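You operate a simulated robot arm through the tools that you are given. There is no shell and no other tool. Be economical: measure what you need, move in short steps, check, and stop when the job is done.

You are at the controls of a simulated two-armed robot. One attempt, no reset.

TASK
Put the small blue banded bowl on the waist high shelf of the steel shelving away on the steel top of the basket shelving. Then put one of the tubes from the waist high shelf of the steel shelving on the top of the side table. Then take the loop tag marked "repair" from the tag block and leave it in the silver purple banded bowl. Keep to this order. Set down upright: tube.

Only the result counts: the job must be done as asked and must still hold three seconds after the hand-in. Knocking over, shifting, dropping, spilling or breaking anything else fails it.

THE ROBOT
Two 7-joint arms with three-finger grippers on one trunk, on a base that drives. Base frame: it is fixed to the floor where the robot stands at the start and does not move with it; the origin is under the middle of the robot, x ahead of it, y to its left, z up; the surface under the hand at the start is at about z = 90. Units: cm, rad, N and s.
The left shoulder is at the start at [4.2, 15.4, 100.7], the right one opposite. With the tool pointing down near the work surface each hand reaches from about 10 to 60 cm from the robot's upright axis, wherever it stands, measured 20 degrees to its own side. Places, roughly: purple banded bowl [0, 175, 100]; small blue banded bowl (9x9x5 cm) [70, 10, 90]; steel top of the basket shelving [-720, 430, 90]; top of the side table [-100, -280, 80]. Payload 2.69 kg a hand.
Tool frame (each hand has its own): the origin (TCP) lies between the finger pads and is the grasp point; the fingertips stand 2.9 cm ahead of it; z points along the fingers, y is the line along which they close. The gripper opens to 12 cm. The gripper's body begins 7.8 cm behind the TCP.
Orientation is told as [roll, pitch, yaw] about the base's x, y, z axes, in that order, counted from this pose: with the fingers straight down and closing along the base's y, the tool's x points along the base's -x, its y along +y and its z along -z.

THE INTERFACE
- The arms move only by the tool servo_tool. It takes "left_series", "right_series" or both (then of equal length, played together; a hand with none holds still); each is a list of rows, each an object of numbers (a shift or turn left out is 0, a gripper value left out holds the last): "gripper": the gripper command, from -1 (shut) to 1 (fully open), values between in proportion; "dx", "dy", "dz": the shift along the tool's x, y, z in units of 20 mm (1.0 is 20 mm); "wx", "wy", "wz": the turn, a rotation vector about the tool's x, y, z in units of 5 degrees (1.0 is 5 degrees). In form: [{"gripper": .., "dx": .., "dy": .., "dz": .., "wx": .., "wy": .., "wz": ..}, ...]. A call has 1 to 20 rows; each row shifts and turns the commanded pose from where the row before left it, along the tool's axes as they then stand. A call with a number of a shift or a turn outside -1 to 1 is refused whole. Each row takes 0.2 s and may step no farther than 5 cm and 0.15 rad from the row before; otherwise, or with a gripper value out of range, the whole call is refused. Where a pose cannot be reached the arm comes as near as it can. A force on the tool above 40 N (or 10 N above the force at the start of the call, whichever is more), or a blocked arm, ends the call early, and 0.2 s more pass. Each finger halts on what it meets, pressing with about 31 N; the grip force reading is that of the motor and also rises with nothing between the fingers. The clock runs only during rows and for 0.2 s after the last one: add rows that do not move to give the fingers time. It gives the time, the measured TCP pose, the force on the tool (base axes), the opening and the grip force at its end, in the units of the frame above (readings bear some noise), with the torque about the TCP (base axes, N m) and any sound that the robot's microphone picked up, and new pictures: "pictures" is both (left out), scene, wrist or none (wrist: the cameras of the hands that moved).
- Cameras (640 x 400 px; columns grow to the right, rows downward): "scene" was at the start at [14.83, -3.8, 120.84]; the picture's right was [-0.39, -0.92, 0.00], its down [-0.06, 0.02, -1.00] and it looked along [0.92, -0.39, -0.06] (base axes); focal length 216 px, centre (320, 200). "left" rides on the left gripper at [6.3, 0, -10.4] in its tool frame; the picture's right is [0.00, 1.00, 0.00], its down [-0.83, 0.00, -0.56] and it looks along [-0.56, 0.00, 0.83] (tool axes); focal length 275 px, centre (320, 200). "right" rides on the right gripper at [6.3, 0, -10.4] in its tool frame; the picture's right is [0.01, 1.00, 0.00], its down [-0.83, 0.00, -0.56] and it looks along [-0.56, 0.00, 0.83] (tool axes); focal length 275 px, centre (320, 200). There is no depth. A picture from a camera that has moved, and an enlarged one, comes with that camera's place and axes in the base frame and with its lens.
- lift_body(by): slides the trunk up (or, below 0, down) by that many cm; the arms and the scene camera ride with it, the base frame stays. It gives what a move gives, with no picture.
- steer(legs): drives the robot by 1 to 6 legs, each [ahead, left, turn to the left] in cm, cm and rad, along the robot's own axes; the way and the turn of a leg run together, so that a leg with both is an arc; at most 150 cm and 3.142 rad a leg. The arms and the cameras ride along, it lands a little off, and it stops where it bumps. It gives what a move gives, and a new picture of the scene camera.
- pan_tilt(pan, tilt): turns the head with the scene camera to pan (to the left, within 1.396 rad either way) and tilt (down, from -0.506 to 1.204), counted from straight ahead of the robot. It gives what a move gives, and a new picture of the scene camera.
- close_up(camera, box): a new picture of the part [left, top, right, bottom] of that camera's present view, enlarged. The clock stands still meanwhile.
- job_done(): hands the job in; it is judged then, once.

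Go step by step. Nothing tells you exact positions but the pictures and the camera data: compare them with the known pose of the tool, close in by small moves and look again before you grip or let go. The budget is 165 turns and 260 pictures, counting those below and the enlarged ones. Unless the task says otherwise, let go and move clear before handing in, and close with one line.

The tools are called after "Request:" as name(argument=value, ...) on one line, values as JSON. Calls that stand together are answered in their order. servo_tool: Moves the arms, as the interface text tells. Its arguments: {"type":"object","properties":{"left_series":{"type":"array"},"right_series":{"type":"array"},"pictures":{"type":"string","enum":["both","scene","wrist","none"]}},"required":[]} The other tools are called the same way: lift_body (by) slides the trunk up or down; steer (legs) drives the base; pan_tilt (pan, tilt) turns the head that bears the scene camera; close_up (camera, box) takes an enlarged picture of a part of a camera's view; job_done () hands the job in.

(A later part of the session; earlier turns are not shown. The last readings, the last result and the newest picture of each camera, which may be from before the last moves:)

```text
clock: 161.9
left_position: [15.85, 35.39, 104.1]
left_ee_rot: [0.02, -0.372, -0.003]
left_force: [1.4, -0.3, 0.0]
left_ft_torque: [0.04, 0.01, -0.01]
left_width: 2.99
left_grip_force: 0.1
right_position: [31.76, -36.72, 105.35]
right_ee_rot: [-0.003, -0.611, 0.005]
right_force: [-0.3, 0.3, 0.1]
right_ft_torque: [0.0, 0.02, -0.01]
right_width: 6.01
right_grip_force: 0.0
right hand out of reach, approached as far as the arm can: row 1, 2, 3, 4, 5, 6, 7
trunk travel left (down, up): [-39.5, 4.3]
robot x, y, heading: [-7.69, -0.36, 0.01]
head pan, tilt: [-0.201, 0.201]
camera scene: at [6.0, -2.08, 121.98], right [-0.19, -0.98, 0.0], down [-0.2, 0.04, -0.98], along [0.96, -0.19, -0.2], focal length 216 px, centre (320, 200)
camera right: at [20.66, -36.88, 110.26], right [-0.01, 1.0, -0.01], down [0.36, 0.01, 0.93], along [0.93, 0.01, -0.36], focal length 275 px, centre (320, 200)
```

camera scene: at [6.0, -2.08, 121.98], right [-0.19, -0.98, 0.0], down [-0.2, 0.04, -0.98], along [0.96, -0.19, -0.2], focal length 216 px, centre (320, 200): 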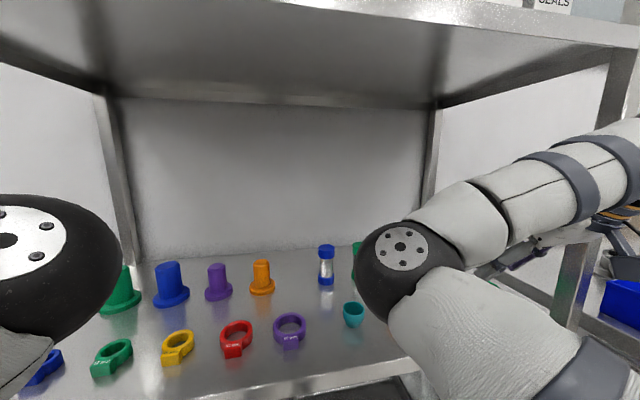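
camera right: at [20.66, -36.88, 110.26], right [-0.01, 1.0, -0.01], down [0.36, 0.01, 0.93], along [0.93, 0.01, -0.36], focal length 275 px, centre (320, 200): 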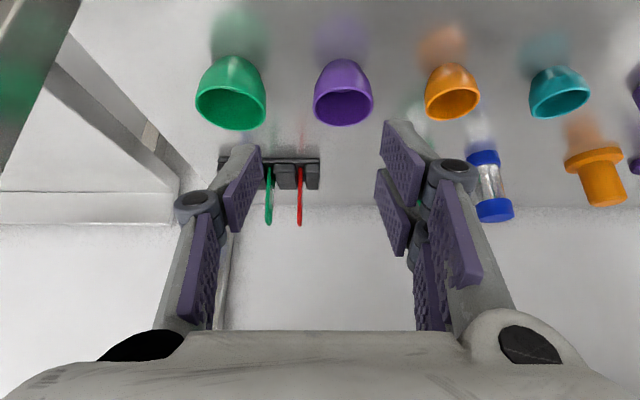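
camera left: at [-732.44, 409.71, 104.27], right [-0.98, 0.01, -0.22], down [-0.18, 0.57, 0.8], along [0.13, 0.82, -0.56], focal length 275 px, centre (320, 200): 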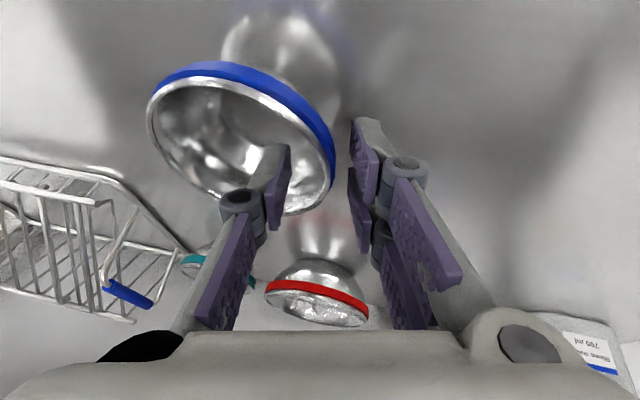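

Inward is limited by a joint, so I shift the base left by 15 cm instead.

Request:
steer(legs=[[0, 15, -0.005]])

Request:
close_up(camera="right", box=[0, 0, 640, 400])

```text
clock: 163.7
left_position: [15.74, 50.68, 104.19]
left_ee_rot: [0.018, -0.372, -0.002]
left_force: [-0.4, -0.3, -0.5]
left_ft_torque: [0.02, -0.02, -0.03]
left_width: 2.98
left_grip_force: 0.1
right_position: [31.68, -21.37, 105.49]
right_ee_rot: [-0.003, -0.612, 0.004]
right_force: [-0.3, 1.2, 0.4]
right_ft_torque: [0.02, 0.02, -0.02]
right_width: 6.01
right_grip_force: 0.0
trunk travel left (down, up): [-39.5, 4.3]
robot x, y, heading: [-7.86, 14.99, 0.006]
head pan, tilt: [-0.201, 0.201]
camera scene: at [5.89, 13.26, 121.98], right [-0.19, -0.98, 0.0], down [-0.2, 0.04, -0.98], along [0.96, -0.19, -0.2], focal length 216 px, centre (320, 200)
```

scene: 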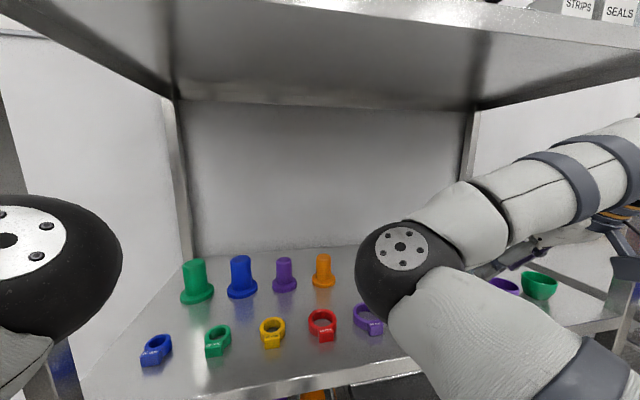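

```text
1.00 times, centred on (320, 200) of right (not enlarged: the box is as wide or as high as the picture)
camera zoom: at [20.55, -21.54, 110.27], right [-0.01, 1.0, -0.01], down [0.36, 0.01, 0.93], along [0.93, 0.01, -0.36], focal length 275 px, centre (320, 200)
```

zoom: 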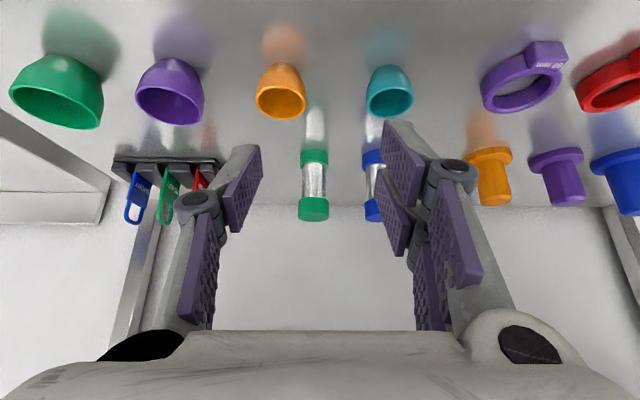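

The green tube is nicely centred, at about [55, -22]. I extend the right hand to above it.

Request:
servo_tool(right_series=[{"dx": -0.82, "dz": 0.57, "gripper": -0.1}, {"dx": -0.82, "dz": 0.57}, {"dx": -0.82, "dz": 0.57}, {"dx": -0.82, "dz": 0.57}, {"dx": -0.82, "dz": 0.57}, {"dx": -0.82, "dz": 0.57}, {"dx": -0.82, "dz": 0.57}, {"dx": -0.82, "dz": 0.57}, {"dx": -0.82, "dz": 0.57}, {"dx": -0.82, "dz": 0.57, "dy": -0.2}, {}], pictures="wrist")

```text
clock: 166.1
left_position: [15.79, 50.65, 103.97]
left_ee_rot: [0.016, -0.373, 0.0]
left_force: [-1.1, 0.0, 0.0]
left_ft_torque: [-0.01, -0.02, 0.01]
left_width: 3.0
left_grip_force: 0.1
right_position: [51.46, -21.79, 105.45]
right_ee_rot: [-0.005, -0.614, 0.007]
right_force: [-0.2, -0.5, -0.2]
right_ft_torque: [0.01, -0.03, 0.02]
right_width: 5.44
right_grip_force: 0.1
trunk travel left (down, up): [-39.5, 4.3]
robot x, y, heading: [-8.06, 15.33, 0.009]
head pan, tilt: [-0.201, 0.201]
camera right: at [40.38, -21.77, 110.29], right [-0.01, 1.0, -0.01], down [0.36, 0.01, 0.93], along [0.93, 0.01, -0.36], focal length 275 px, centre (320, 200)
```

right: 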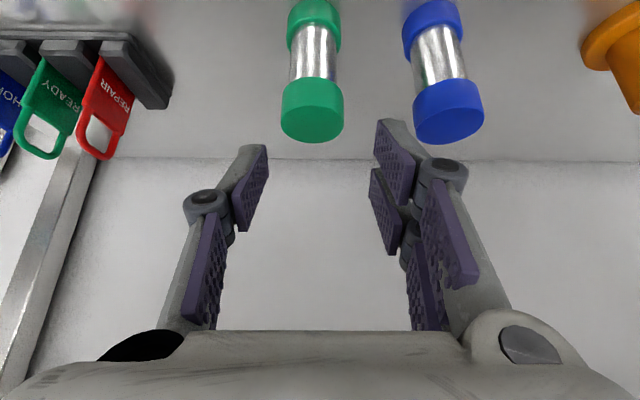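

Tube top centre is about [54.0, -22.2, 100]. I align and descend partway.

Request:
servo_tool(right_series=[{"dx": -0.78, "dz": 0.54, "dy": -0.3}, {"dx": 0.57, "dz": 0.82}, {}], pictures="wrist")

```text
clock: 166.9
left_position: [15.75, 50.7, 104.03]
left_ee_rot: [0.018, -0.371, -0.002]
left_force: [-0.5, -0.4, -0.2]
left_ft_torque: [-0.01, 0.03, 0.04]
left_width: 3.0
left_grip_force: 0.0
right_position: [53.42, -22.42, 103.32]
right_ee_rot: [-0.004, -0.614, 0.005]
right_force: [-0.5, 0.5, -0.1]
right_ft_torque: [-0.02, -0.01, 0.02]
right_width: 5.37
right_grip_force: 0.1
trunk travel left (down, up): [-39.5, 4.3]
robot x, y, heading: [-8.36, 15.38, 0.007]
head pan, tilt: [-0.201, 0.201]
camera right: at [42.24, -22.46, 108.26], right [-0.01, 1.0, -0.01], down [0.36, 0.01, 0.93], along [0.93, 0.01, -0.36], focal length 275 px, centre (320, 200)
```

right: 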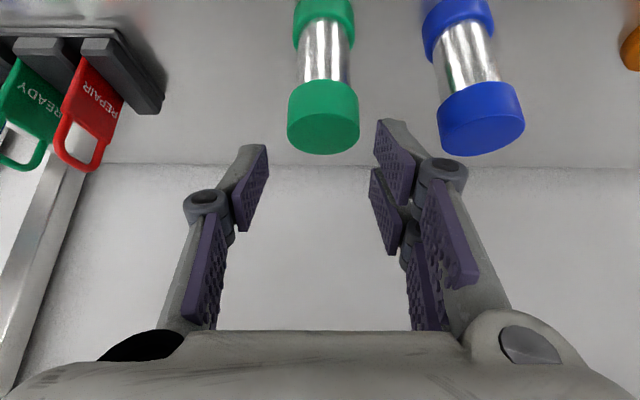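

Well centred. I descend to grip height in two steps.

Request:
servo_tool(right_series=[{"dx": 0.57, "dz": 0.82, "dy": -0.12}, {"dx": 0.57, "dz": 0.82}, {}], pictures="wrist")

```text
clock: 167.7
left_position: [15.67, 50.75, 104.11]
left_ee_rot: [0.018, -0.371, -0.001]
left_force: [-0.3, -0.5, 0.1]
left_ft_torque: [-0.01, 0.02, 0.0]
left_width: 3.04
left_grip_force: 0.0
right_position: [53.32, -22.92, 99.49]
right_ee_rot: [-0.003, -0.615, 0.007]
right_force: [-0.7, -0.7, -0.4]
right_ft_torque: [-0.01, 0.03, 0.04]
right_width: 5.43
right_grip_force: 0.4
trunk travel left (down, up): [-39.5, 4.3]
robot x, y, heading: [-8.15, 15.42, 0.006]
head pan, tilt: [-0.201, 0.201]
camera right: at [42.27, -22.89, 104.37], right [-0.01, 1.0, -0.01], down [0.36, 0.01, 0.93], along [0.93, 0.01, -0.36], focal length 275 px, centre (320, 200)
```

right: 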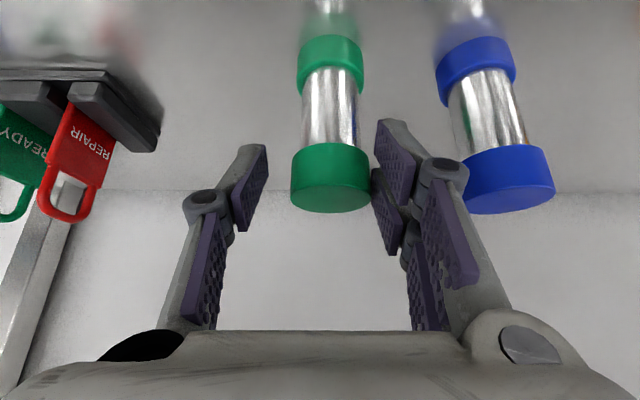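

The tube is slightly toward the right pad; I correct by 3 mm and descend the rest.

Request:
servo_tool(right_series=[{"dy": 0.16}, {"dx": 0.57, "dz": 0.82}, {"dx": 0.2, "dz": 0.3}, {}], pictures="wrist")

```text
clock: 168.7
left_position: [15.71, 50.78, 104.12]
left_ee_rot: [0.019, -0.372, -0.002]
left_force: [1.4, 0.4, 0.2]
left_ft_torque: [-0.04, 0.02, 0.03]
left_width: 2.98
left_grip_force: 0.1
right_position: [53.46, -22.58, 96.87]
right_ee_rot: [-0.002, -0.615, 0.005]
right_force: [-0.4, 0.2, 0.4]
right_ft_torque: [0.0, -0.04, 0.03]
right_width: 5.37
right_grip_force: 0.0
trunk travel left (down, up): [-39.5, 4.3]
robot x, y, heading: [-8.17, 15.39, 0.007]
head pan, tilt: [-0.201, 0.201]
camera right: at [42.43, -22.49, 101.69], right [-0.01, 1.0, -0.01], down [0.36, 0.01, 0.93], along [0.93, 0.01, -0.36], focal length 275 px, centre (320, 200)
```

right: 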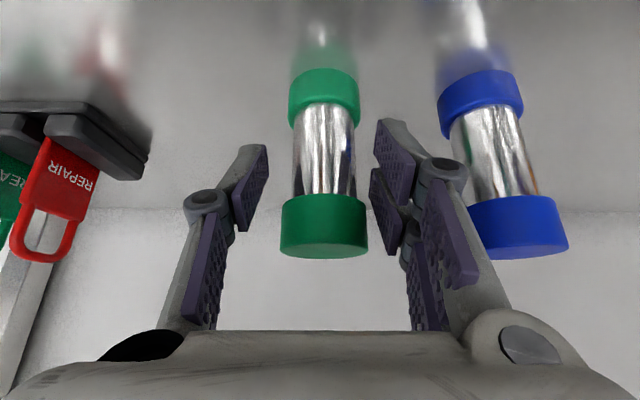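

Tube is between the pads. Closing.

Request:
servo_tool(right_series=[{"gripper": -0.3}, {"gripper": -0.5}, {"gripper": -1}, {}, {}], pictures="wrist")

```text
clock: 169.9
left_position: [15.72, 50.75, 104.11]
left_ee_rot: [0.017, -0.372, -0.002]
left_force: [0.2, 0.0, 0.4]
left_ft_torque: [0.0, -0.01, -0.03]
left_width: 3.01
left_grip_force: 0.1
right_position: [53.5, -22.28, 96.84]
right_ee_rot: [-0.003, -0.616, 0.006]
right_force: [1.0, -0.7, 3.0]
right_ft_torque: [-0.12, -0.12, -0.01]
right_width: 3.59
right_grip_force: 31.4
trunk travel left (down, up): [-39.5, 4.3]
robot x, y, heading: [-8.32, 14.97, 0.01]
head pan, tilt: [-0.201, 0.201]
camera right: at [42.43, -22.48, 101.73], right [-0.01, 1.0, -0.01], down [0.36, 0.01, 0.93], along [0.93, 0.01, -0.36], focal length 275 px, centre (320, 200)
```

right: 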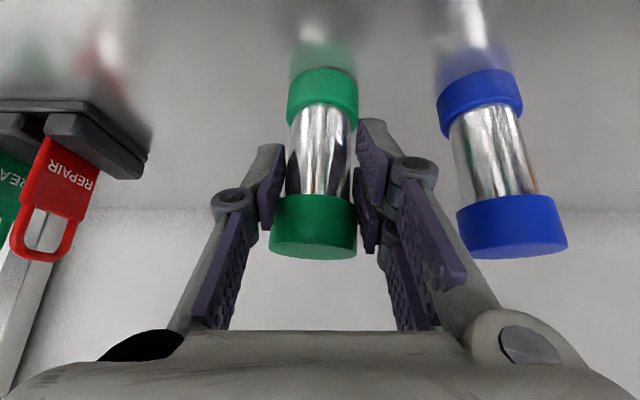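

Gripped. I lift straight up and check.

Request:
servo_tool(right_series=[{"dx": -0.57, "dz": -0.82}, {"dx": -0.57, "dz": -0.82}, {"dx": -0.57, "dz": -0.82}, {"dx": -0.57, "dz": -0.82}, {}], pictures="both")

```text
clock: 171.1
left_position: [15.73, 50.79, 104.09]
left_ee_rot: [0.019, -0.374, -0.003]
left_force: [-0.3, -0.1, 0.1]
left_ft_torque: [-0.04, 0.04, 0.01]
left_width: 3.01
left_grip_force: 0.0
right_position: [53.48, -22.19, 104.87]
right_ee_rot: [-0.004, -0.612, 0.007]
right_force: [0.3, -0.3, -1.3]
right_ft_torque: [-0.01, 0.01, 0.03]
right_width: 3.58
right_grip_force: 31.8
trunk travel left (down, up): [-39.5, 4.3]
robot x, y, heading: [-8.28, 15.37, 0.011]
head pan, tilt: [-0.201, 0.201]
camera scene: at [5.92, 13.21, 121.97], right [-0.19, -0.98, 0.0], down [-0.2, 0.04, -0.98], along [0.96, -0.19, -0.2], focal length 216 px, centre (320, 200)
camera right: at [42.55, -22.34, 109.74], right [-0.01, 1.0, -0.01], down [0.36, 0.01, 0.93], along [0.93, 0.01, -0.36], focal length 275 px, centre (320, 200)
```

scene: 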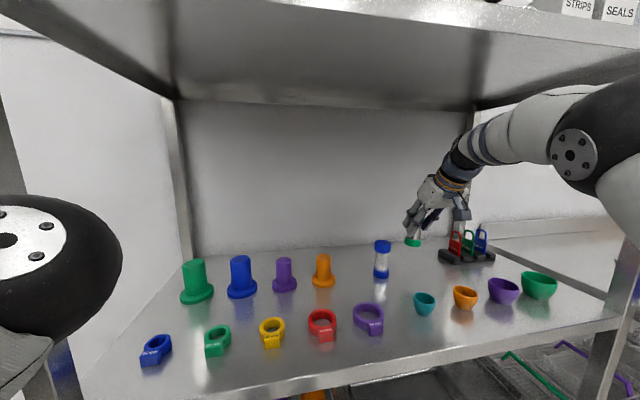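
right: 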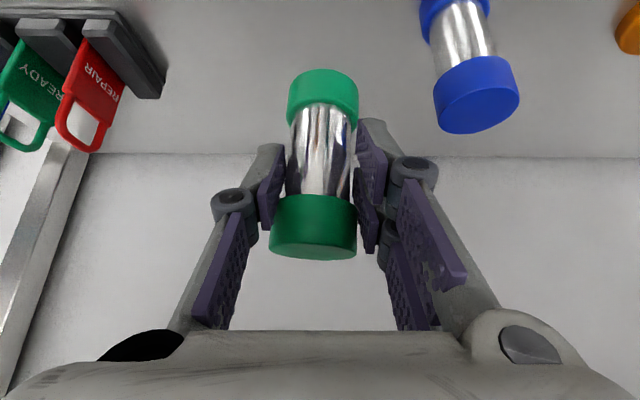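

The tube is held well. I raise a bit more and back out.

Request:
servo_tool(right_series=[{"dx": -0.57, "dz": -0.82}, {"dx": -0.4, "dz": -0.57}, {}], pictures="none")

Request:
steer(legs=[[-60, 0, 0]])

```text
clock: 171.9
left_position: [15.73, 50.8, 104.09]
left_ee_rot: [0.02, -0.372, -0.003]
left_force: [-0.5, 0.0, 0.6]
left_ft_torque: [-0.03, 0.03, -0.01]
left_width: 3.02
left_grip_force: 0.1
right_position: [53.56, -22.39, 108.16]
right_ee_rot: [-0.003, -0.613, 0.005]
right_force: [-0.3, -0.7, -1.0]
right_ft_torque: [0.01, 0.03, -0.04]
right_width: 3.56
right_grip_force: 31.5
trunk travel left (down, up): [-39.5, 4.3]
robot x, y, heading: [-8.26, 15.29, 0.004]
head pan, tilt: [-0.201, 0.201]
```

```text
clock: 175.2
left_position: [-42.81, 50.16, 104.06]
left_ee_rot: [0.019, -0.373, 0.013]
left_force: [-0.4, 0.5, 0.0]
left_ft_torque: [0.0, -0.01, 0.02]
left_width: 3.04
left_grip_force: 0.1
right_position: [-3.99, -22.38, 108.16]
right_ee_rot: [-0.003, -0.612, 0.02]
right_force: [-0.4, -0.8, -1.3]
right_ft_torque: [0.03, 0.0, 0.05]
right_width: 3.55
right_grip_force: 30.5
trunk travel left (down, up): [-39.5, 4.3]
robot x, y, heading: [-66.44, 14.55, 0.022]
head pan, tilt: [-0.201, 0.201]
camera scene: at [-52.14, 12.64, 121.98], right [-0.18, -0.98, 0.0], down [-0.2, 0.04, -0.98], along [0.96, -0.18, -0.2], focal length 216 px, centre (320, 200)
```

scene: 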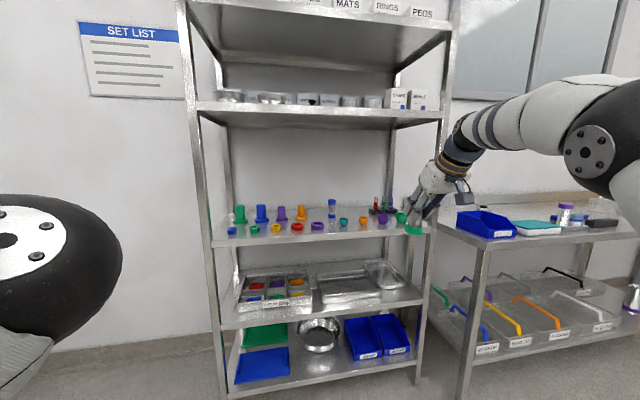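

Now I turn right toward the side table and look.

Request:
steer(legs=[[0, 0, -1.6]])

```text
clock: 179.4
left_position: [-30.51, -9.3, 104.13]
left_ee_rot: [0.02, -0.372, -1.563]
left_force: [-1.0, -0.4, -0.5]
left_ft_torque: [0.0, 0.0, 0.01]
left_width: 3.0
left_grip_force: 0.0
right_position: [-103.3, -47.85, 108.27]
right_ee_rot: [-0.005, -0.614, -1.557]
right_force: [-0.4, 0.3, -0.1]
right_ft_torque: [0.02, 0.0, -0.03]
right_width: 3.38
right_grip_force: 31.1
trunk travel left (down, up): [-39.5, 4.3]
robot x, y, heading: [-66.23, 14.64, -1.56]
head pan, tilt: [-0.201, 0.201]
camera scene: at [-67.89, 0.12, 121.98], right [-0.98, 0.19, 0.0], down [0.04, 0.2, -0.98], along [-0.18, -0.96, -0.2], focal length 216 px, centre (320, 200)
```

scene: 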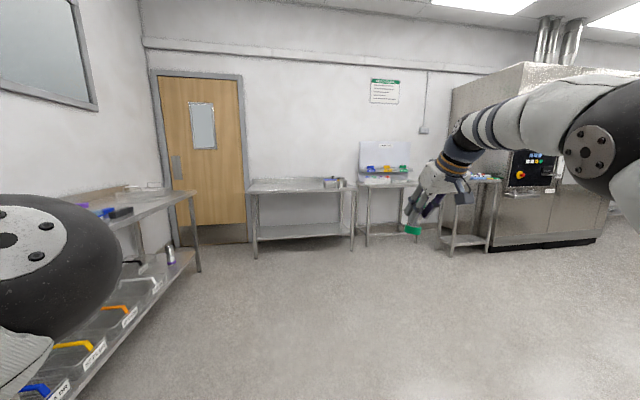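

The side table is straight ahead, spanning x -158…-34 with the front at y ≈ -257. I drive up to it.

Request:
steer(legs=[[130, 0, 0], [65, 0, -0.01]])

Request:
close_up(camera="right", box=[0, 0, 640, 400])

```text
clock: 189.1
left_position: [-33.9, -204.16, 103.98]
left_ee_rot: [0.017, -0.371, -1.628]
left_force: [0.7, -0.9, -0.2]
left_ft_torque: [0.03, -0.03, 0.02]
left_width: 3.01
left_grip_force: 0.1
right_position: [-108.88, -237.89, 108.21]
right_ee_rot: [-0.002, -0.611, -1.621]
right_force: [-0.6, -0.1, -1.8]
right_ft_torque: [0.01, 0.02, 0.02]
right_width: 3.36
right_grip_force: 30.9
trunk travel left (down, up): [-39.5, 4.3]
robot x, y, heading: [-68.27, -178.03, -1.617]
head pan, tilt: [-0.201, 0.201]
camera scene: at [-70.54, -192.39, 121.97], right [-0.97, 0.25, 0.0], down [0.05, 0.19, -0.98], along [-0.24, -0.95, -0.2], focal length 216 px, centre (320, 200)
```

scene: 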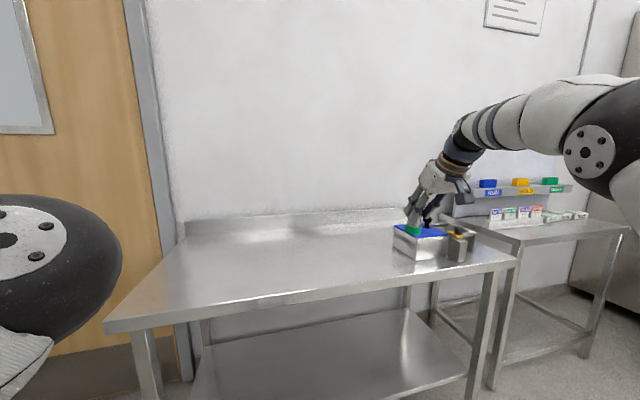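

```text
1.00 times, centred on (320, 200) of right (not enlarged: the box is as wide or as high as the picture)
camera zoom: at [-108.35, -226.71, 113.09], right [1.0, -0.05, -0.01], down [-0.01, -0.36, 0.93], along [-0.05, -0.93, -0.36], focal length 275 px, centre (320, 200)
```

zoom: 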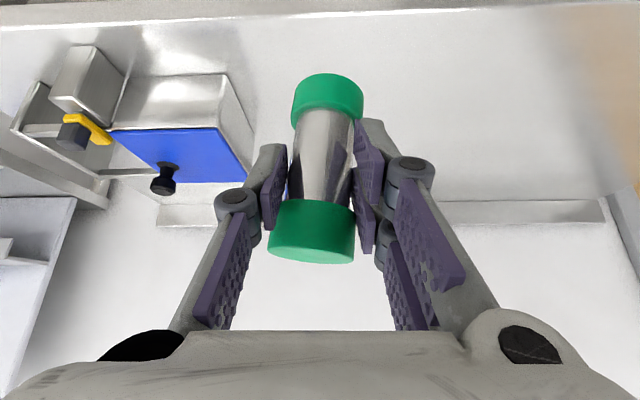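

The table is free left of the blue-lidded box. I square up, shift left, and move over the table.

Request:
steer(legs=[[0, 0, 0.046], [32, 12, 0]])

Request:
lift_body(by=-12)

Request:
close_up(camera="right", box=[0, 0, 640, 400])

```text
clock: 191.7
left_position: [-20.64, -232.8, 103.99]
left_ee_rot: [0.017, -0.374, -1.57]
left_force: [0.1, -0.1, 0.8]
left_ft_torque: [0.01, 0.0, 0.02]
left_width: 2.97
left_grip_force: 0.0
right_position: [-93.71, -270.63, 108.2]
right_ee_rot: [-0.002, -0.612, -1.565]
right_force: [-0.8, -0.5, -1.3]
right_ft_torque: [0.03, 0.01, -0.01]
right_width: 3.34
right_grip_force: 31.1
trunk travel left (down, up): [-39.5, 4.3]
robot x, y, heading: [-56.34, -209.16, -1.567]
head pan, tilt: [-0.201, 0.201]
camera scene: at [-57.92, -223.16, 121.97], right [-0.98, 0.19, 0.0], down [0.04, 0.2, -0.98], along [-0.19, -0.96, -0.2], focal length 216 px, centre (320, 200)
```

scene: 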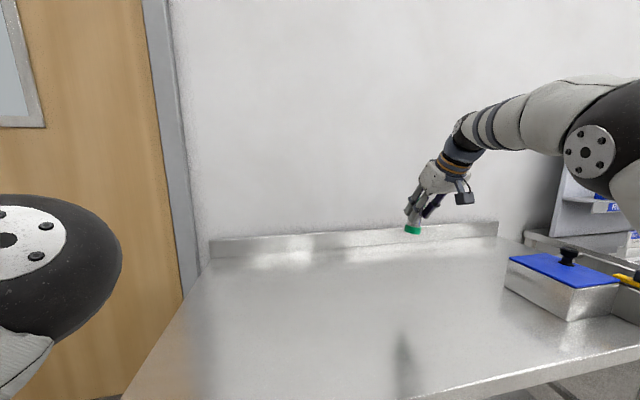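

```text
clock: 193.2
left_position: [-20.71, -232.82, 92.08]
left_ee_rot: [0.018, -0.37, -1.569]
left_force: [-0.4, -0.1, 0.5]
left_ft_torque: [0.01, 0.0, -0.01]
left_width: 2.99
left_grip_force: 0.1
right_position: [-93.84, -270.66, 96.34]
right_ee_rot: [-0.003, -0.616, -1.567]
right_force: [-0.8, 0.2, -1.5]
right_ft_torque: [0.06, 0.0, 0.0]
right_width: 3.36
right_grip_force: 30.9
trunk travel left (down, up): [-27.5, 16.3]
robot x, y, heading: [-56.44, -208.81, -1.563]
head pan, tilt: [-0.201, 0.201]
```

```text
1.00 times, centred on (320, 200) of right (not enlarged: the box is as wide or as high as the picture)
camera zoom: at [-93.76, -259.48, 101.15], right [1.0, 0.01, -0.01], down [0.01, -0.36, 0.93], along [0.01, -0.93, -0.36], focal length 275 px, centre (320, 200)
```

zoom: 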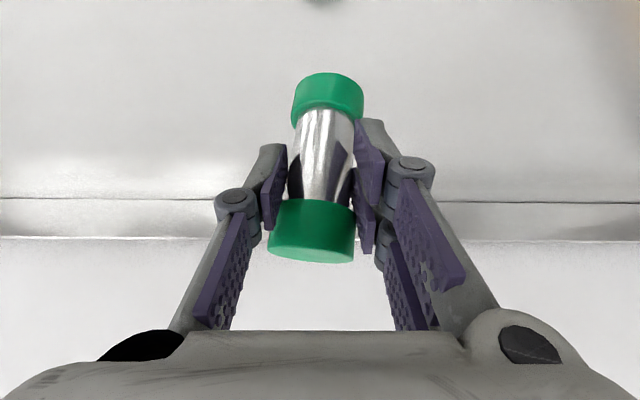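

The tube leans slightly sideways; I correct it by a small roll and check with the head camera.

Request:
servo_tool(right_series=[{"wx": 0.5, "wz": -0.36}, {"wx": 0.5, "wz": -0.36}, {}], pictures="wrist")

Request:
pan_tilt(pan=-0.5, tilt=0.4)

Request:
close_up(camera="scene", box=[240, 120, 400, 220])

```text
clock: 194.0
left_position: [-20.61, -232.78, 92.11]
left_ee_rot: [0.017, -0.371, -1.571]
left_force: [0.0, 0.2, -0.1]
left_ft_torque: [0.01, 0.02, 0.03]
left_width: 3.0
left_grip_force: 0.0
right_position: [-93.71, -270.75, 96.28]
right_ee_rot: [-0.136, -0.61, -1.488]
right_force: [-0.7, 0.3, -0.5]
right_ft_torque: [0.06, 0.02, 0.0]
right_width: 3.36
right_grip_force: 31.1
trunk travel left (down, up): [-27.5, 16.3]
robot x, y, heading: [-56.84, -208.65, -1.563]
head pan, tilt: [-0.201, 0.201]
camera right: at [-93.23, -259.53, 101.09], right [0.99, 0.01, -0.11], down [0.11, -0.36, 0.93], along [-0.03, -0.93, -0.36], focal length 275 px, centre (320, 200)
```

right: 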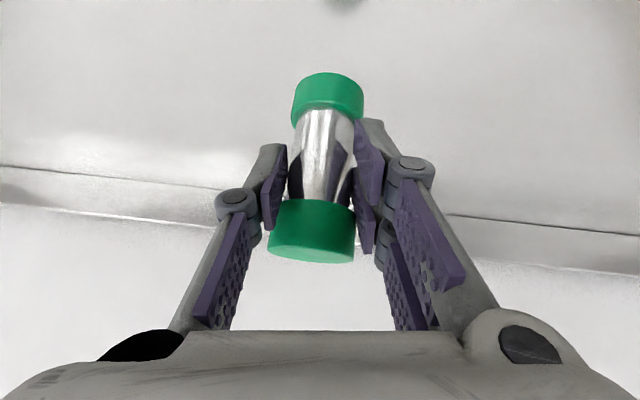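

```text
clock: 194.8
left_position: [-20.55, -232.73, 92.01]
left_ee_rot: [0.018, -0.371, -1.573]
left_force: [0.7, -0.3, -0.5]
left_ft_torque: [0.01, 0.02, 0.02]
left_width: 3.01
left_grip_force: 0.0
right_position: [-93.65, -270.85, 96.23]
right_ee_rot: [-0.135, -0.61, -1.488]
right_force: [-0.4, -0.3, -1.2]
right_ft_torque: [0.02, -0.01, -0.02]
right_width: 3.33
right_grip_force: 30.8
trunk travel left (down, up): [-27.5, 16.3]
robot x, y, heading: [-55.87, -208.65, -1.557]
head pan, tilt: [-0.499, 0.4]
camera scene: at [-60.49, -227.14, 106.83], right [-0.88, 0.47, 0.0], down [0.18, 0.34, -0.92], along [-0.43, -0.81, -0.39], focal length 216 px, centre (320, 200)
```

scene: 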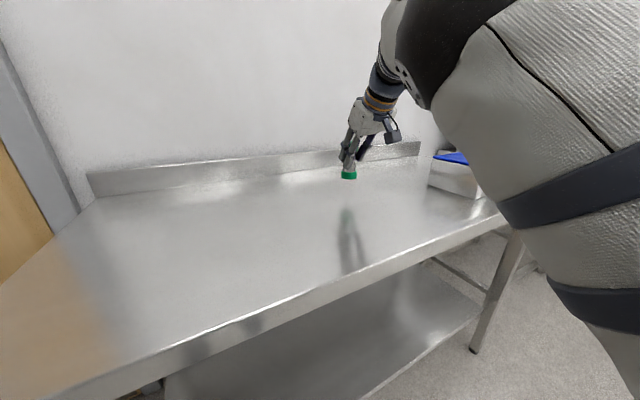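

```text
4.00 times, centred on (320, 170) of scene
camera zoom: at [-60.49, -227.14, 106.83], right [-0.88, 0.47, 0.0], down [0.18, 0.34, -0.92], along [-0.43, -0.81, -0.39], focal length 865 px, centre (320, 320)
```

zoom: 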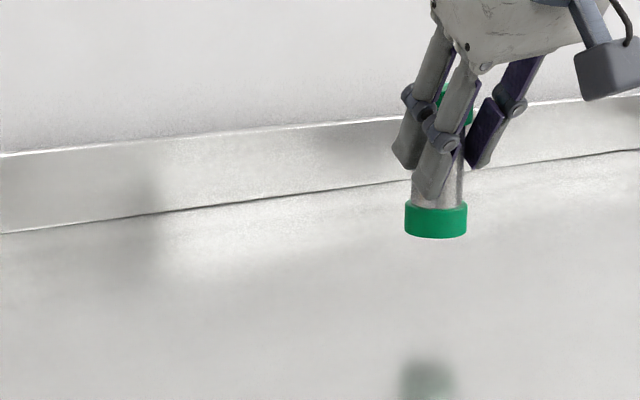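

Upright. I lower 6 cm and check the gap.

Request:
servo_tool(right_series=[{"dx": 0.57, "dy": 0.11, "dz": 0.82}, {"dx": 0.57, "dy": 0.11, "dz": 0.82}, {"dx": 0.57, "dy": 0.11, "dz": 0.82}, {}], pictures="none")

Request:
close_up(camera="scene", box=[280, 130, 440, 230])

```text
clock: 195.8
left_position: [-20.68, -232.67, 92.19]
left_ee_rot: [0.016, -0.375, -1.571]
left_force: [-0.6, 0.4, 0.4]
left_ft_torque: [0.0, -0.01, 0.01]
left_width: 3.01
left_grip_force: 0.0
right_position: [-93.8, -270.58, 90.44]
right_ee_rot: [-0.14, -0.618, -1.488]
right_force: [-4.9, -3.6, 19.8]
right_ft_torque: [-0.69, 0.07, -0.07]
right_width: 3.39
right_grip_force: 30.9
trunk travel left (down, up): [-27.5, 16.3]
robot x, y, heading: [-56.52, -208.99, -1.567]
head pan, tilt: [-0.499, 0.4]
```

```text
4.00 times, centred on (360, 180) of scene
camera zoom: at [-60.45, -227.02, 106.87], right [-0.88, 0.47, 0.0], down [0.18, 0.34, -0.92], along [-0.44, -0.81, -0.39], focal length 865 px, centre (160, 280)
```

zoom: 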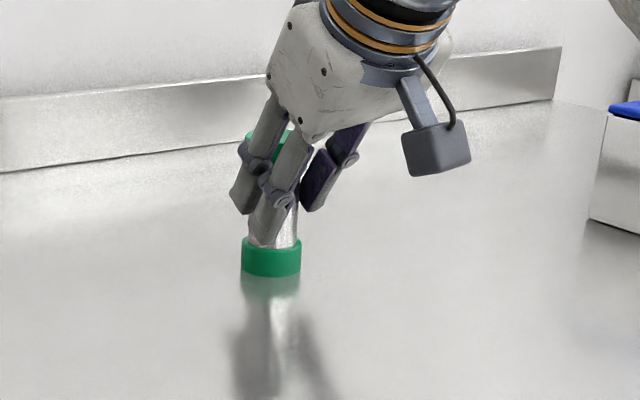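

Contact at the table. I ease off slightly and open gently.

Request:
servo_tool(right_series=[{"dx": -0.05, "dz": -0.08}, {"gripper": -0.4}, {"gripper": -0.3}, {"gripper": -0.1}, {"gripper": 0}, {}, {}], pictures="wrist")

Request:
close_up(camera="scene", box=[280, 130, 440, 230])

```text
clock: 197.4
left_position: [-20.72, -232.74, 92.08]
left_ee_rot: [0.017, -0.372, -1.572]
left_force: [-1.0, 0.3, -0.2]
left_ft_torque: [0.02, 0.01, 0.02]
left_width: 2.98
left_grip_force: 0.0
right_position: [-93.75, -270.69, 90.33]
right_ee_rot: [-0.136, -0.609, -1.488]
right_force: [0.3, -1.4, 0.1]
right_ft_torque: [-0.01, 0.0, -0.02]
right_width: 5.98
right_grip_force: 0.1
trunk travel left (down, up): [-27.5, 16.3]
robot x, y, heading: [-56.34, -208.85, -1.563]
head pan, tilt: [-0.499, 0.4]
camera right: at [-93.2, -259.51, 95.21], right [0.99, 0.01, -0.11], down [0.11, -0.36, 0.93], along [-0.03, -0.93, -0.36], focal length 275 px, centre (320, 200)
```

right: 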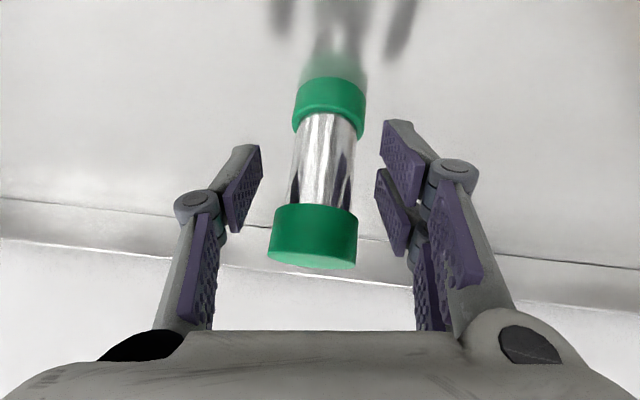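

```text
4.00 times, centred on (360, 180) of scene
camera zoom: at [-60.49, -227.13, 106.83], right [-0.88, 0.47, 0.0], down [0.18, 0.34, -0.92], along [-0.44, -0.81, -0.39], focal length 865 px, centre (160, 280)
```

zoom: 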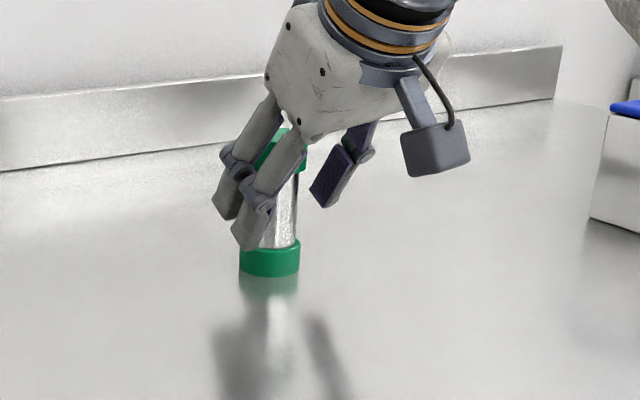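

The tube stands upright. I withdraw along the tool axis, then raise.

Request:
servo_tool(right_series=[{"dz": -1}, {"dz": -1}, {"dz": -1}, {"dz": -1}, {"dz": -1}, {"dz": -1}, {}], pictures="scene")

Request:
steer(legs=[[-40, 0, 0]])

```text
clock: 199.0
left_position: [-20.61, -232.88, 92.11]
left_ee_rot: [0.019, -0.371, -1.571]
left_force: [-0.4, -0.2, 0.3]
left_ft_torque: [0.0, 0.0, 0.01]
left_width: 3.02
left_grip_force: 0.1
right_position: [-92.62, -263.76, 100.36]
right_ee_rot: [-0.135, -0.61, -1.488]
right_force: [-0.7, 0.9, 0.4]
right_ft_torque: [-0.03, -0.01, 0.02]
right_width: 6.0
right_grip_force: 0.1
trunk travel left (down, up): [-27.5, 16.3]
robot x, y, heading: [-55.8, -209.1, -1.569]
head pan, tilt: [-0.499, 0.4]
camera scene: at [-60.49, -227.13, 106.83], right [-0.88, 0.47, 0.0], down [0.18, 0.34, -0.92], along [-0.44, -0.81, -0.39], focal length 216 px, centre (320, 200)
```

scene: 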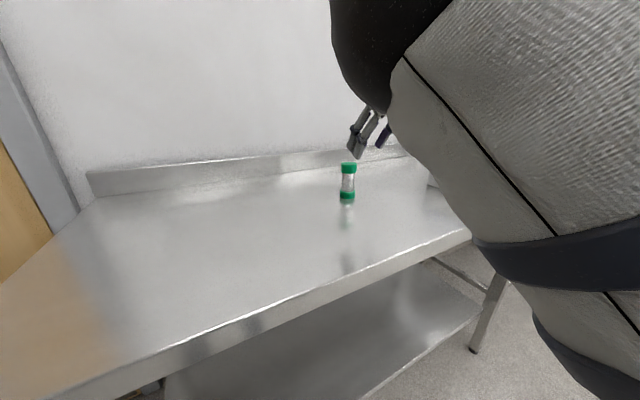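

```text
clock: 201.4
left_position: [-20.9, -192.78, 92.09]
left_ee_rot: [0.018, -0.371, -1.561]
left_force: [0.1, 0.0, 0.2]
left_ft_torque: [-0.01, 0.0, 0.02]
left_width: 3.01
left_grip_force: 0.2
right_position: [-92.49, -224.61, 100.34]
right_ee_rot: [-0.134, -0.61, -1.478]
right_force: [1.0, -0.3, -0.4]
right_ft_torque: [0.0, 0.02, 0.03]
right_width: 6.0
right_grip_force: 0.1
trunk travel left (down, up): [-27.5, 16.3]
robot x, y, heading: [-56.48, -169.25, -1.556]
head pan, tilt: [-0.499, 0.4]
camera scene: at [-60.77, -187.59, 106.83], right [-0.89, 0.46, 0.0], down [0.18, 0.34, -0.92], along [-0.43, -0.82, -0.39], focal length 216 px, centre (320, 200)
```

scene: 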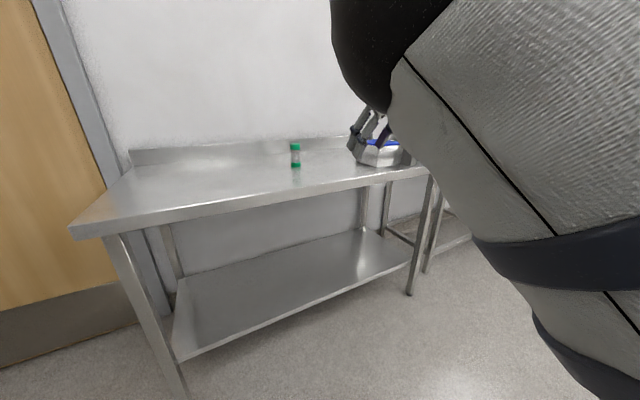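

The tube is placed. Next the red REPAIR tag: I raise the trunk, undo the roll, reverse to in front of the steel shelving and face it.

Request:
lift_body(by=12)

Request:
servo_tool(right_series=[{"wx": -0.5, "wz": 0.36}, {"wx": -0.5, "wz": 0.36}, {"wx": -0.05, "wz": 0.04, "gripper": -0.45}, {}], pictures="none")

Request:
steer(legs=[[-150, 0, 0], [-14, -8, 0], [0, 0, 1.556]])

Request:
pan_tilt(pan=-0.2, tilt=0.2)

```text
clock: 202.9
left_position: [-20.87, -192.83, 103.91]
left_ee_rot: [0.017, -0.37, -1.556]
left_force: [-1.0, -0.8, -0.5]
left_ft_torque: [0.0, 0.02, 0.01]
left_width: 3.01
left_grip_force: 0.0
right_position: [-92.62, -224.77, 112.23]
right_ee_rot: [-0.134, -0.607, -1.479]
right_force: [-1.1, 0.5, -0.5]
right_ft_torque: [0.05, -0.03, 0.03]
right_width: 5.97
right_grip_force: 0.1
trunk travel left (down, up): [-39.5, 4.3]
robot x, y, heading: [-56.53, -169.33, -1.554]
head pan, tilt: [-0.499, 0.4]
```

```text
clock: 203.9
left_position: [-20.75, -192.82, 103.97]
left_ee_rot: [0.018, -0.374, -1.558]
left_force: [-0.5, -0.6, 0.4]
left_ft_torque: [-0.01, -0.01, 0.0]
left_width: 2.99
left_grip_force: 0.0
right_position: [-92.6, -224.7, 112.29]
right_ee_rot: [0.005, -0.614, -1.559]
right_force: [0.3, -0.7, -0.2]
right_ft_torque: [0.04, -0.02, -0.03]
right_width: 3.31
right_grip_force: 0.1
trunk travel left (down, up): [-39.5, 4.3]
robot x, y, heading: [-56.95, -169.81, -1.555]
head pan, tilt: [-0.499, 0.4]
```

```text
clock: 216.1
left_position: [-47.76, 26.7, 104.01]
left_ee_rot: [0.017, -0.371, 0.075]
left_force: [0.2, -0.8, 0.8]
left_ft_torque: [0.02, -0.01, -0.02]
left_width: 3.0
left_grip_force: 0.0
right_position: [-11.51, -42.78, 112.23]
right_ee_rot: [0.005, -0.612, 0.074]
right_force: [-0.2, 0.1, 1.0]
right_ft_torque: [-0.01, 0.02, -0.01]
right_width: 3.3
right_grip_force: 0.1
trunk travel left (down, up): [-39.5, 4.3]
robot x, y, heading: [-68.93, -10.41, 0.076]
head pan, tilt: [-0.499, 0.4]
camera scene: at [-55.68, -14.11, 120.12], right [-0.41, -0.91, 0.0], down [-0.36, 0.16, -0.92], along [0.84, -0.38, -0.39], focal length 216 px, centre (320, 200)
```

scene: 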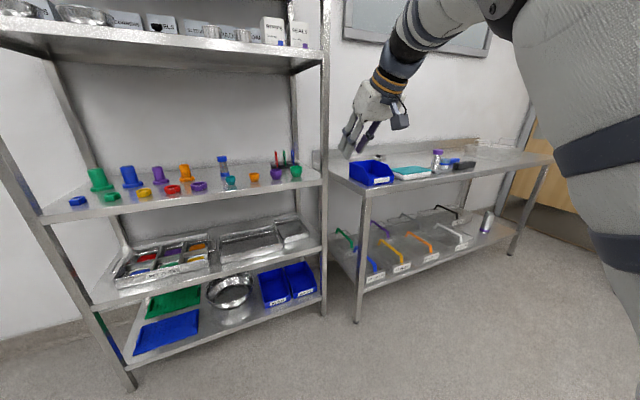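

```text
clock: 216.9
left_position: [-47.84, 26.79, 103.95]
left_ee_rot: [0.016, -0.372, 0.076]
left_force: [0.6, -0.5, 0.0]
left_ft_torque: [0.01, -0.02, 0.04]
left_width: 3.04
left_grip_force: 0.0
right_position: [-11.54, -42.82, 112.27]
right_ee_rot: [0.004, -0.612, 0.072]
right_force: [-0.4, 0.5, 0.3]
right_ft_torque: [-0.02, 0.01, -0.02]
right_width: 3.3
right_grip_force: 0.0
trunk travel left (down, up): [-39.5, 4.3]
robot x, y, heading: [-69.32, -10.82, 0.079]
head pan, tilt: [-0.201, 0.201]
camera scene: at [-54.89, -11.48, 121.97], right [-0.12, -0.99, 0.0], down [-0.2, 0.02, -0.98], along [0.97, -0.12, -0.2], focal length 216 px, centre (320, 200)
```

scene: 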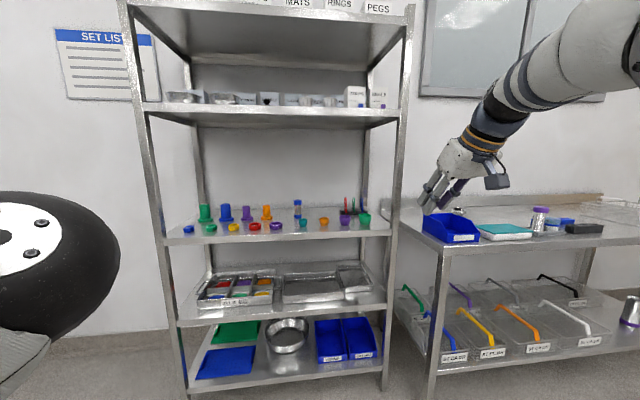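

I turn square, shift left, lower the hand slightly and approach until the hand is just over the shelf edge.

Request:
servo_tool(right_series=[{"dx": 0.57, "dz": 0.82}, {"dx": 0.57, "dz": 0.82}, {"dx": 0.4, "dz": 0.57}, {}], pictures="none")

Request:
steer(legs=[[0, 7.5, -0.076], [40, 0, 0]])

Request:
close_up(camera="right", box=[0, 0, 640, 400])

```text
clock: 217.9
left_position: [-47.8, 26.7, 103.97]
left_ee_rot: [0.015, -0.371, 0.079]
left_force: [0.7, 0.7, 0.3]
left_ft_torque: [0.0, 0.0, 0.02]
left_width: 2.98
left_grip_force: 0.1
right_position: [-11.62, -42.9, 106.79]
right_ee_rot: [0.004, -0.612, 0.074]
right_force: [-0.4, 0.2, 0.2]
right_ft_torque: [-0.05, 0.05, -0.01]
right_width: 3.31
right_grip_force: 0.0
trunk travel left (down, up): [-39.5, 4.3]
robot x, y, heading: [-69.24, -10.4, 0.079]
head pan, tilt: [-0.201, 0.201]
```

```text
clock: 221.2
left_position: [-5.26, 32.5, 104.12]
left_ee_rot: [0.015, -0.373, -0.004]
left_force: [0.4, -0.2, 0.1]
left_ft_torque: [0.03, 0.02, -0.03]
left_width: 2.99
left_grip_force: 0.1
right_position: [25.32, -39.85, 106.87]
right_ee_rot: [0.004, -0.612, -0.008]
right_force: [0.8, 0.0, -0.1]
right_ft_torque: [0.02, -0.03, 0.04]
right_width: 3.34
right_grip_force: 0.0
trunk travel left (down, up): [-39.5, 4.3]
robot x, y, heading: [-29.23, -2.96, -0.002]
head pan, tilt: [-0.201, 0.201]
camera scene: at [-15.31, -5.03, 121.97], right [-0.2, -0.98, 0.0], down [-0.2, 0.04, -0.98], along [0.96, -0.2, -0.2], focal length 216 px, centre (320, 200)
```

scene: 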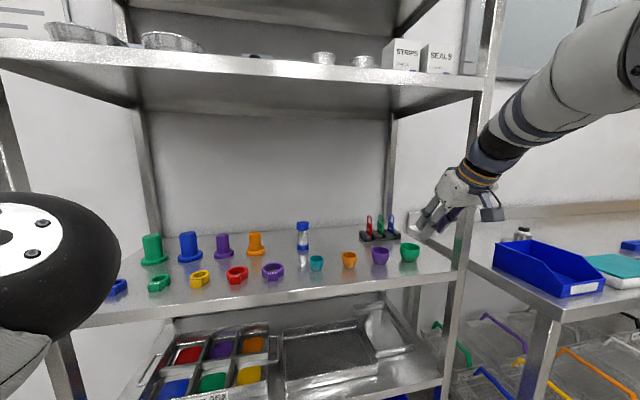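

```text
1.00 times, centred on (320, 200) of right (not enlarged: the box is as wide or as high as the picture)
camera zoom: at [14.2, -39.77, 111.71], right [0.0, 1.0, 0.0], down [0.36, 0.0, 0.93], along [0.93, 0.0, -0.36], focal length 275 px, centre (320, 200)
```

zoom: 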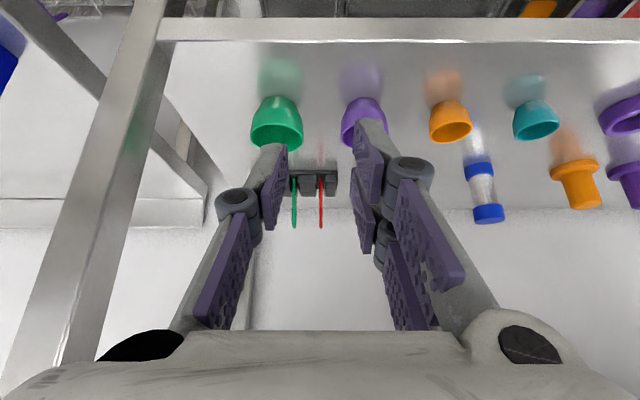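

The red tag is edge-on, exactly on the hand's centre line. I drive ahead 22 cm.

Request:
steer(legs=[[22, 0, 0]])

Request:
close_up(camera="right", box=[0, 0, 640, 400])

```text
clock: 222.9
left_position: [16.03, 32.37, 104.06]
left_ee_rot: [0.016, -0.372, -0.005]
left_force: [0.7, -0.1, -0.4]
left_ft_torque: [-0.01, 0.05, 0.02]
left_width: 3.0
left_grip_force: 0.0
right_position: [46.37, -39.9, 106.91]
right_ee_rot: [0.004, -0.613, -0.009]
right_force: [-0.1, 0.5, 0.6]
right_ft_torque: [0.0, 0.01, 0.03]
right_width: 3.29
right_grip_force: 0.1
trunk travel left (down, up): [-39.5, 4.3]
robot x, y, heading: [-8.29, -3.01, -0.004]
head pan, tilt: [-0.201, 0.201]
camera scene: at [5.93, -5.1, 121.97], right [-0.2, -0.98, 0.0], down [-0.2, 0.04, -0.98], along [0.96, -0.2, -0.2], focal length 216 px, centre (320, 200)
```

scene: 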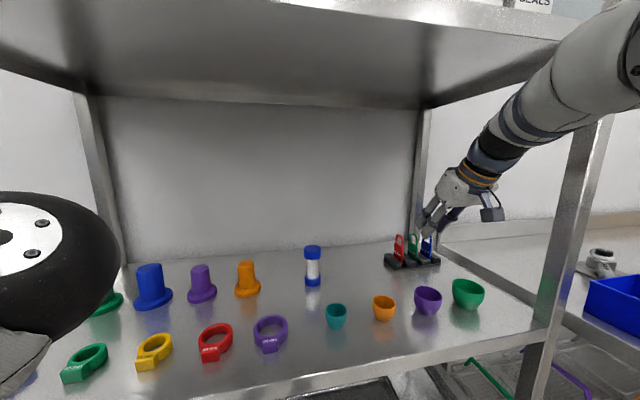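

```text
1.00 times, centred on (320, 200) of right (not enlarged: the box is as wide or as high as the picture)
camera zoom: at [35.36, -39.92, 111.7], right [0.0, 1.0, 0.0], down [0.36, 0.0, 0.93], along [0.93, 0.0, -0.36], focal length 275 px, centre (320, 200)
```

zoom: 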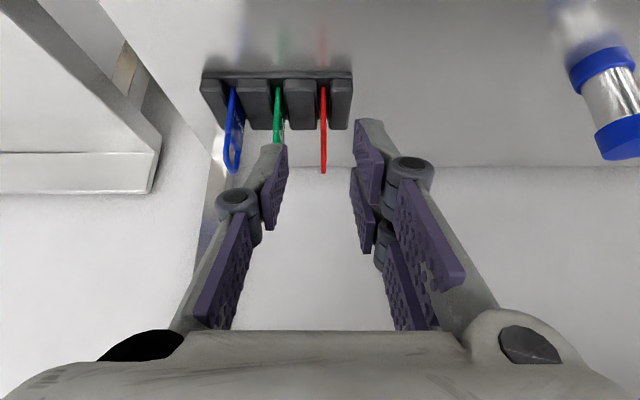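

The red tag is near x ≈ 59, y ≈ -39.6, top at z ≈ 99. I drive 6 cm closer, narrow the gripper, and move above it.

Request:
steer(legs=[[6, 0, 0]])

Request:
servo_tool(right_series=[{"dx": -0.82, "dz": 0.57, "gripper": -0.67}, {"dx": -0.57, "dz": 0.4, "dy": 0.15}, {"dx": 0.57, "dz": 0.82}, {}], pictures="both")

```text
clock: 223.9
left_position: [22.12, 32.36, 104.03]
left_ee_rot: [0.016, -0.373, -0.005]
left_force: [1.0, 0.1, -0.5]
left_ft_torque: [0.0, 0.02, 0.02]
left_width: 2.98
left_grip_force: 0.0
right_position: [52.41, -39.91, 106.77]
right_ee_rot: [0.002, -0.612, -0.01]
right_force: [0.7, -0.2, -0.2]
right_ft_torque: [0.01, 0.02, 0.02]
right_width: 3.32
right_grip_force: 0.1
trunk travel left (down, up): [-39.5, 4.3]
robot x, y, heading: [-2.18, -3.36, -0.008]
head pan, tilt: [-0.201, 0.201]
camera scene: at [11.99, -5.13, 121.96], right [-0.2, -0.98, 0.0], down [-0.2, 0.04, -0.98], along [0.96, -0.2, -0.2], focal length 216 px, centre (320, 200)
```

scene: 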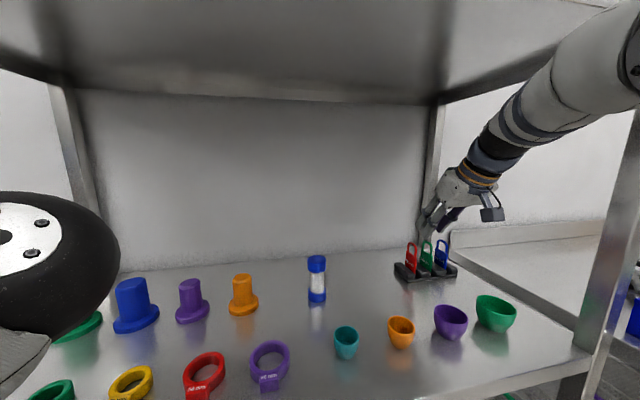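

```text
clock: 224.9
left_position: [21.95, 32.39, 104.05]
left_ee_rot: [0.016, -0.372, -0.003]
left_force: [0.2, 0.3, 0.1]
left_ft_torque: [-0.01, -0.03, -0.01]
left_width: 3.01
left_grip_force: 0.1
right_position: [55.65, -39.62, 105.08]
right_ee_rot: [0.002, -0.614, -0.01]
right_force: [0.9, -0.3, -0.5]
right_ft_torque: [0.02, 0.01, -0.01]
right_width: 2.01
right_grip_force: 0.1
trunk travel left (down, up): [-39.5, 4.3]
robot x, y, heading: [-2.33, -3.16, -0.004]
head pan, tilt: [-0.201, 0.201]
camera scene: at [11.88, -5.12, 121.98], right [-0.2, -0.98, 0.0], down [-0.2, 0.04, -0.98], along [0.96, -0.2, -0.2], focal length 216 px, centre (320, 200)
camera right: at [44.52, -39.51, 109.88], right [0.0, 1.0, 0.0], down [0.36, 0.0, 0.93], along [0.93, 0.0, -0.36], focal length 275 px, centre (320, 200)
```

scene: 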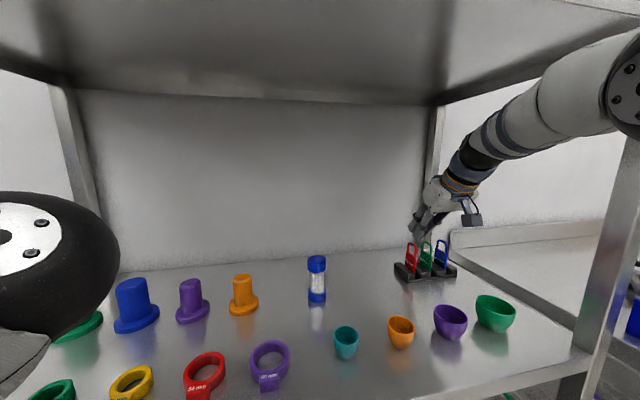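
right: 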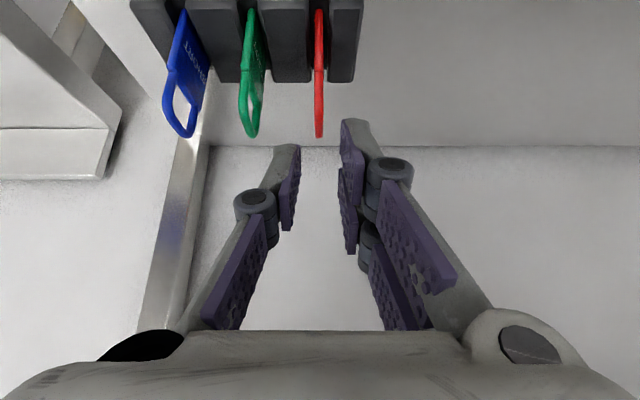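

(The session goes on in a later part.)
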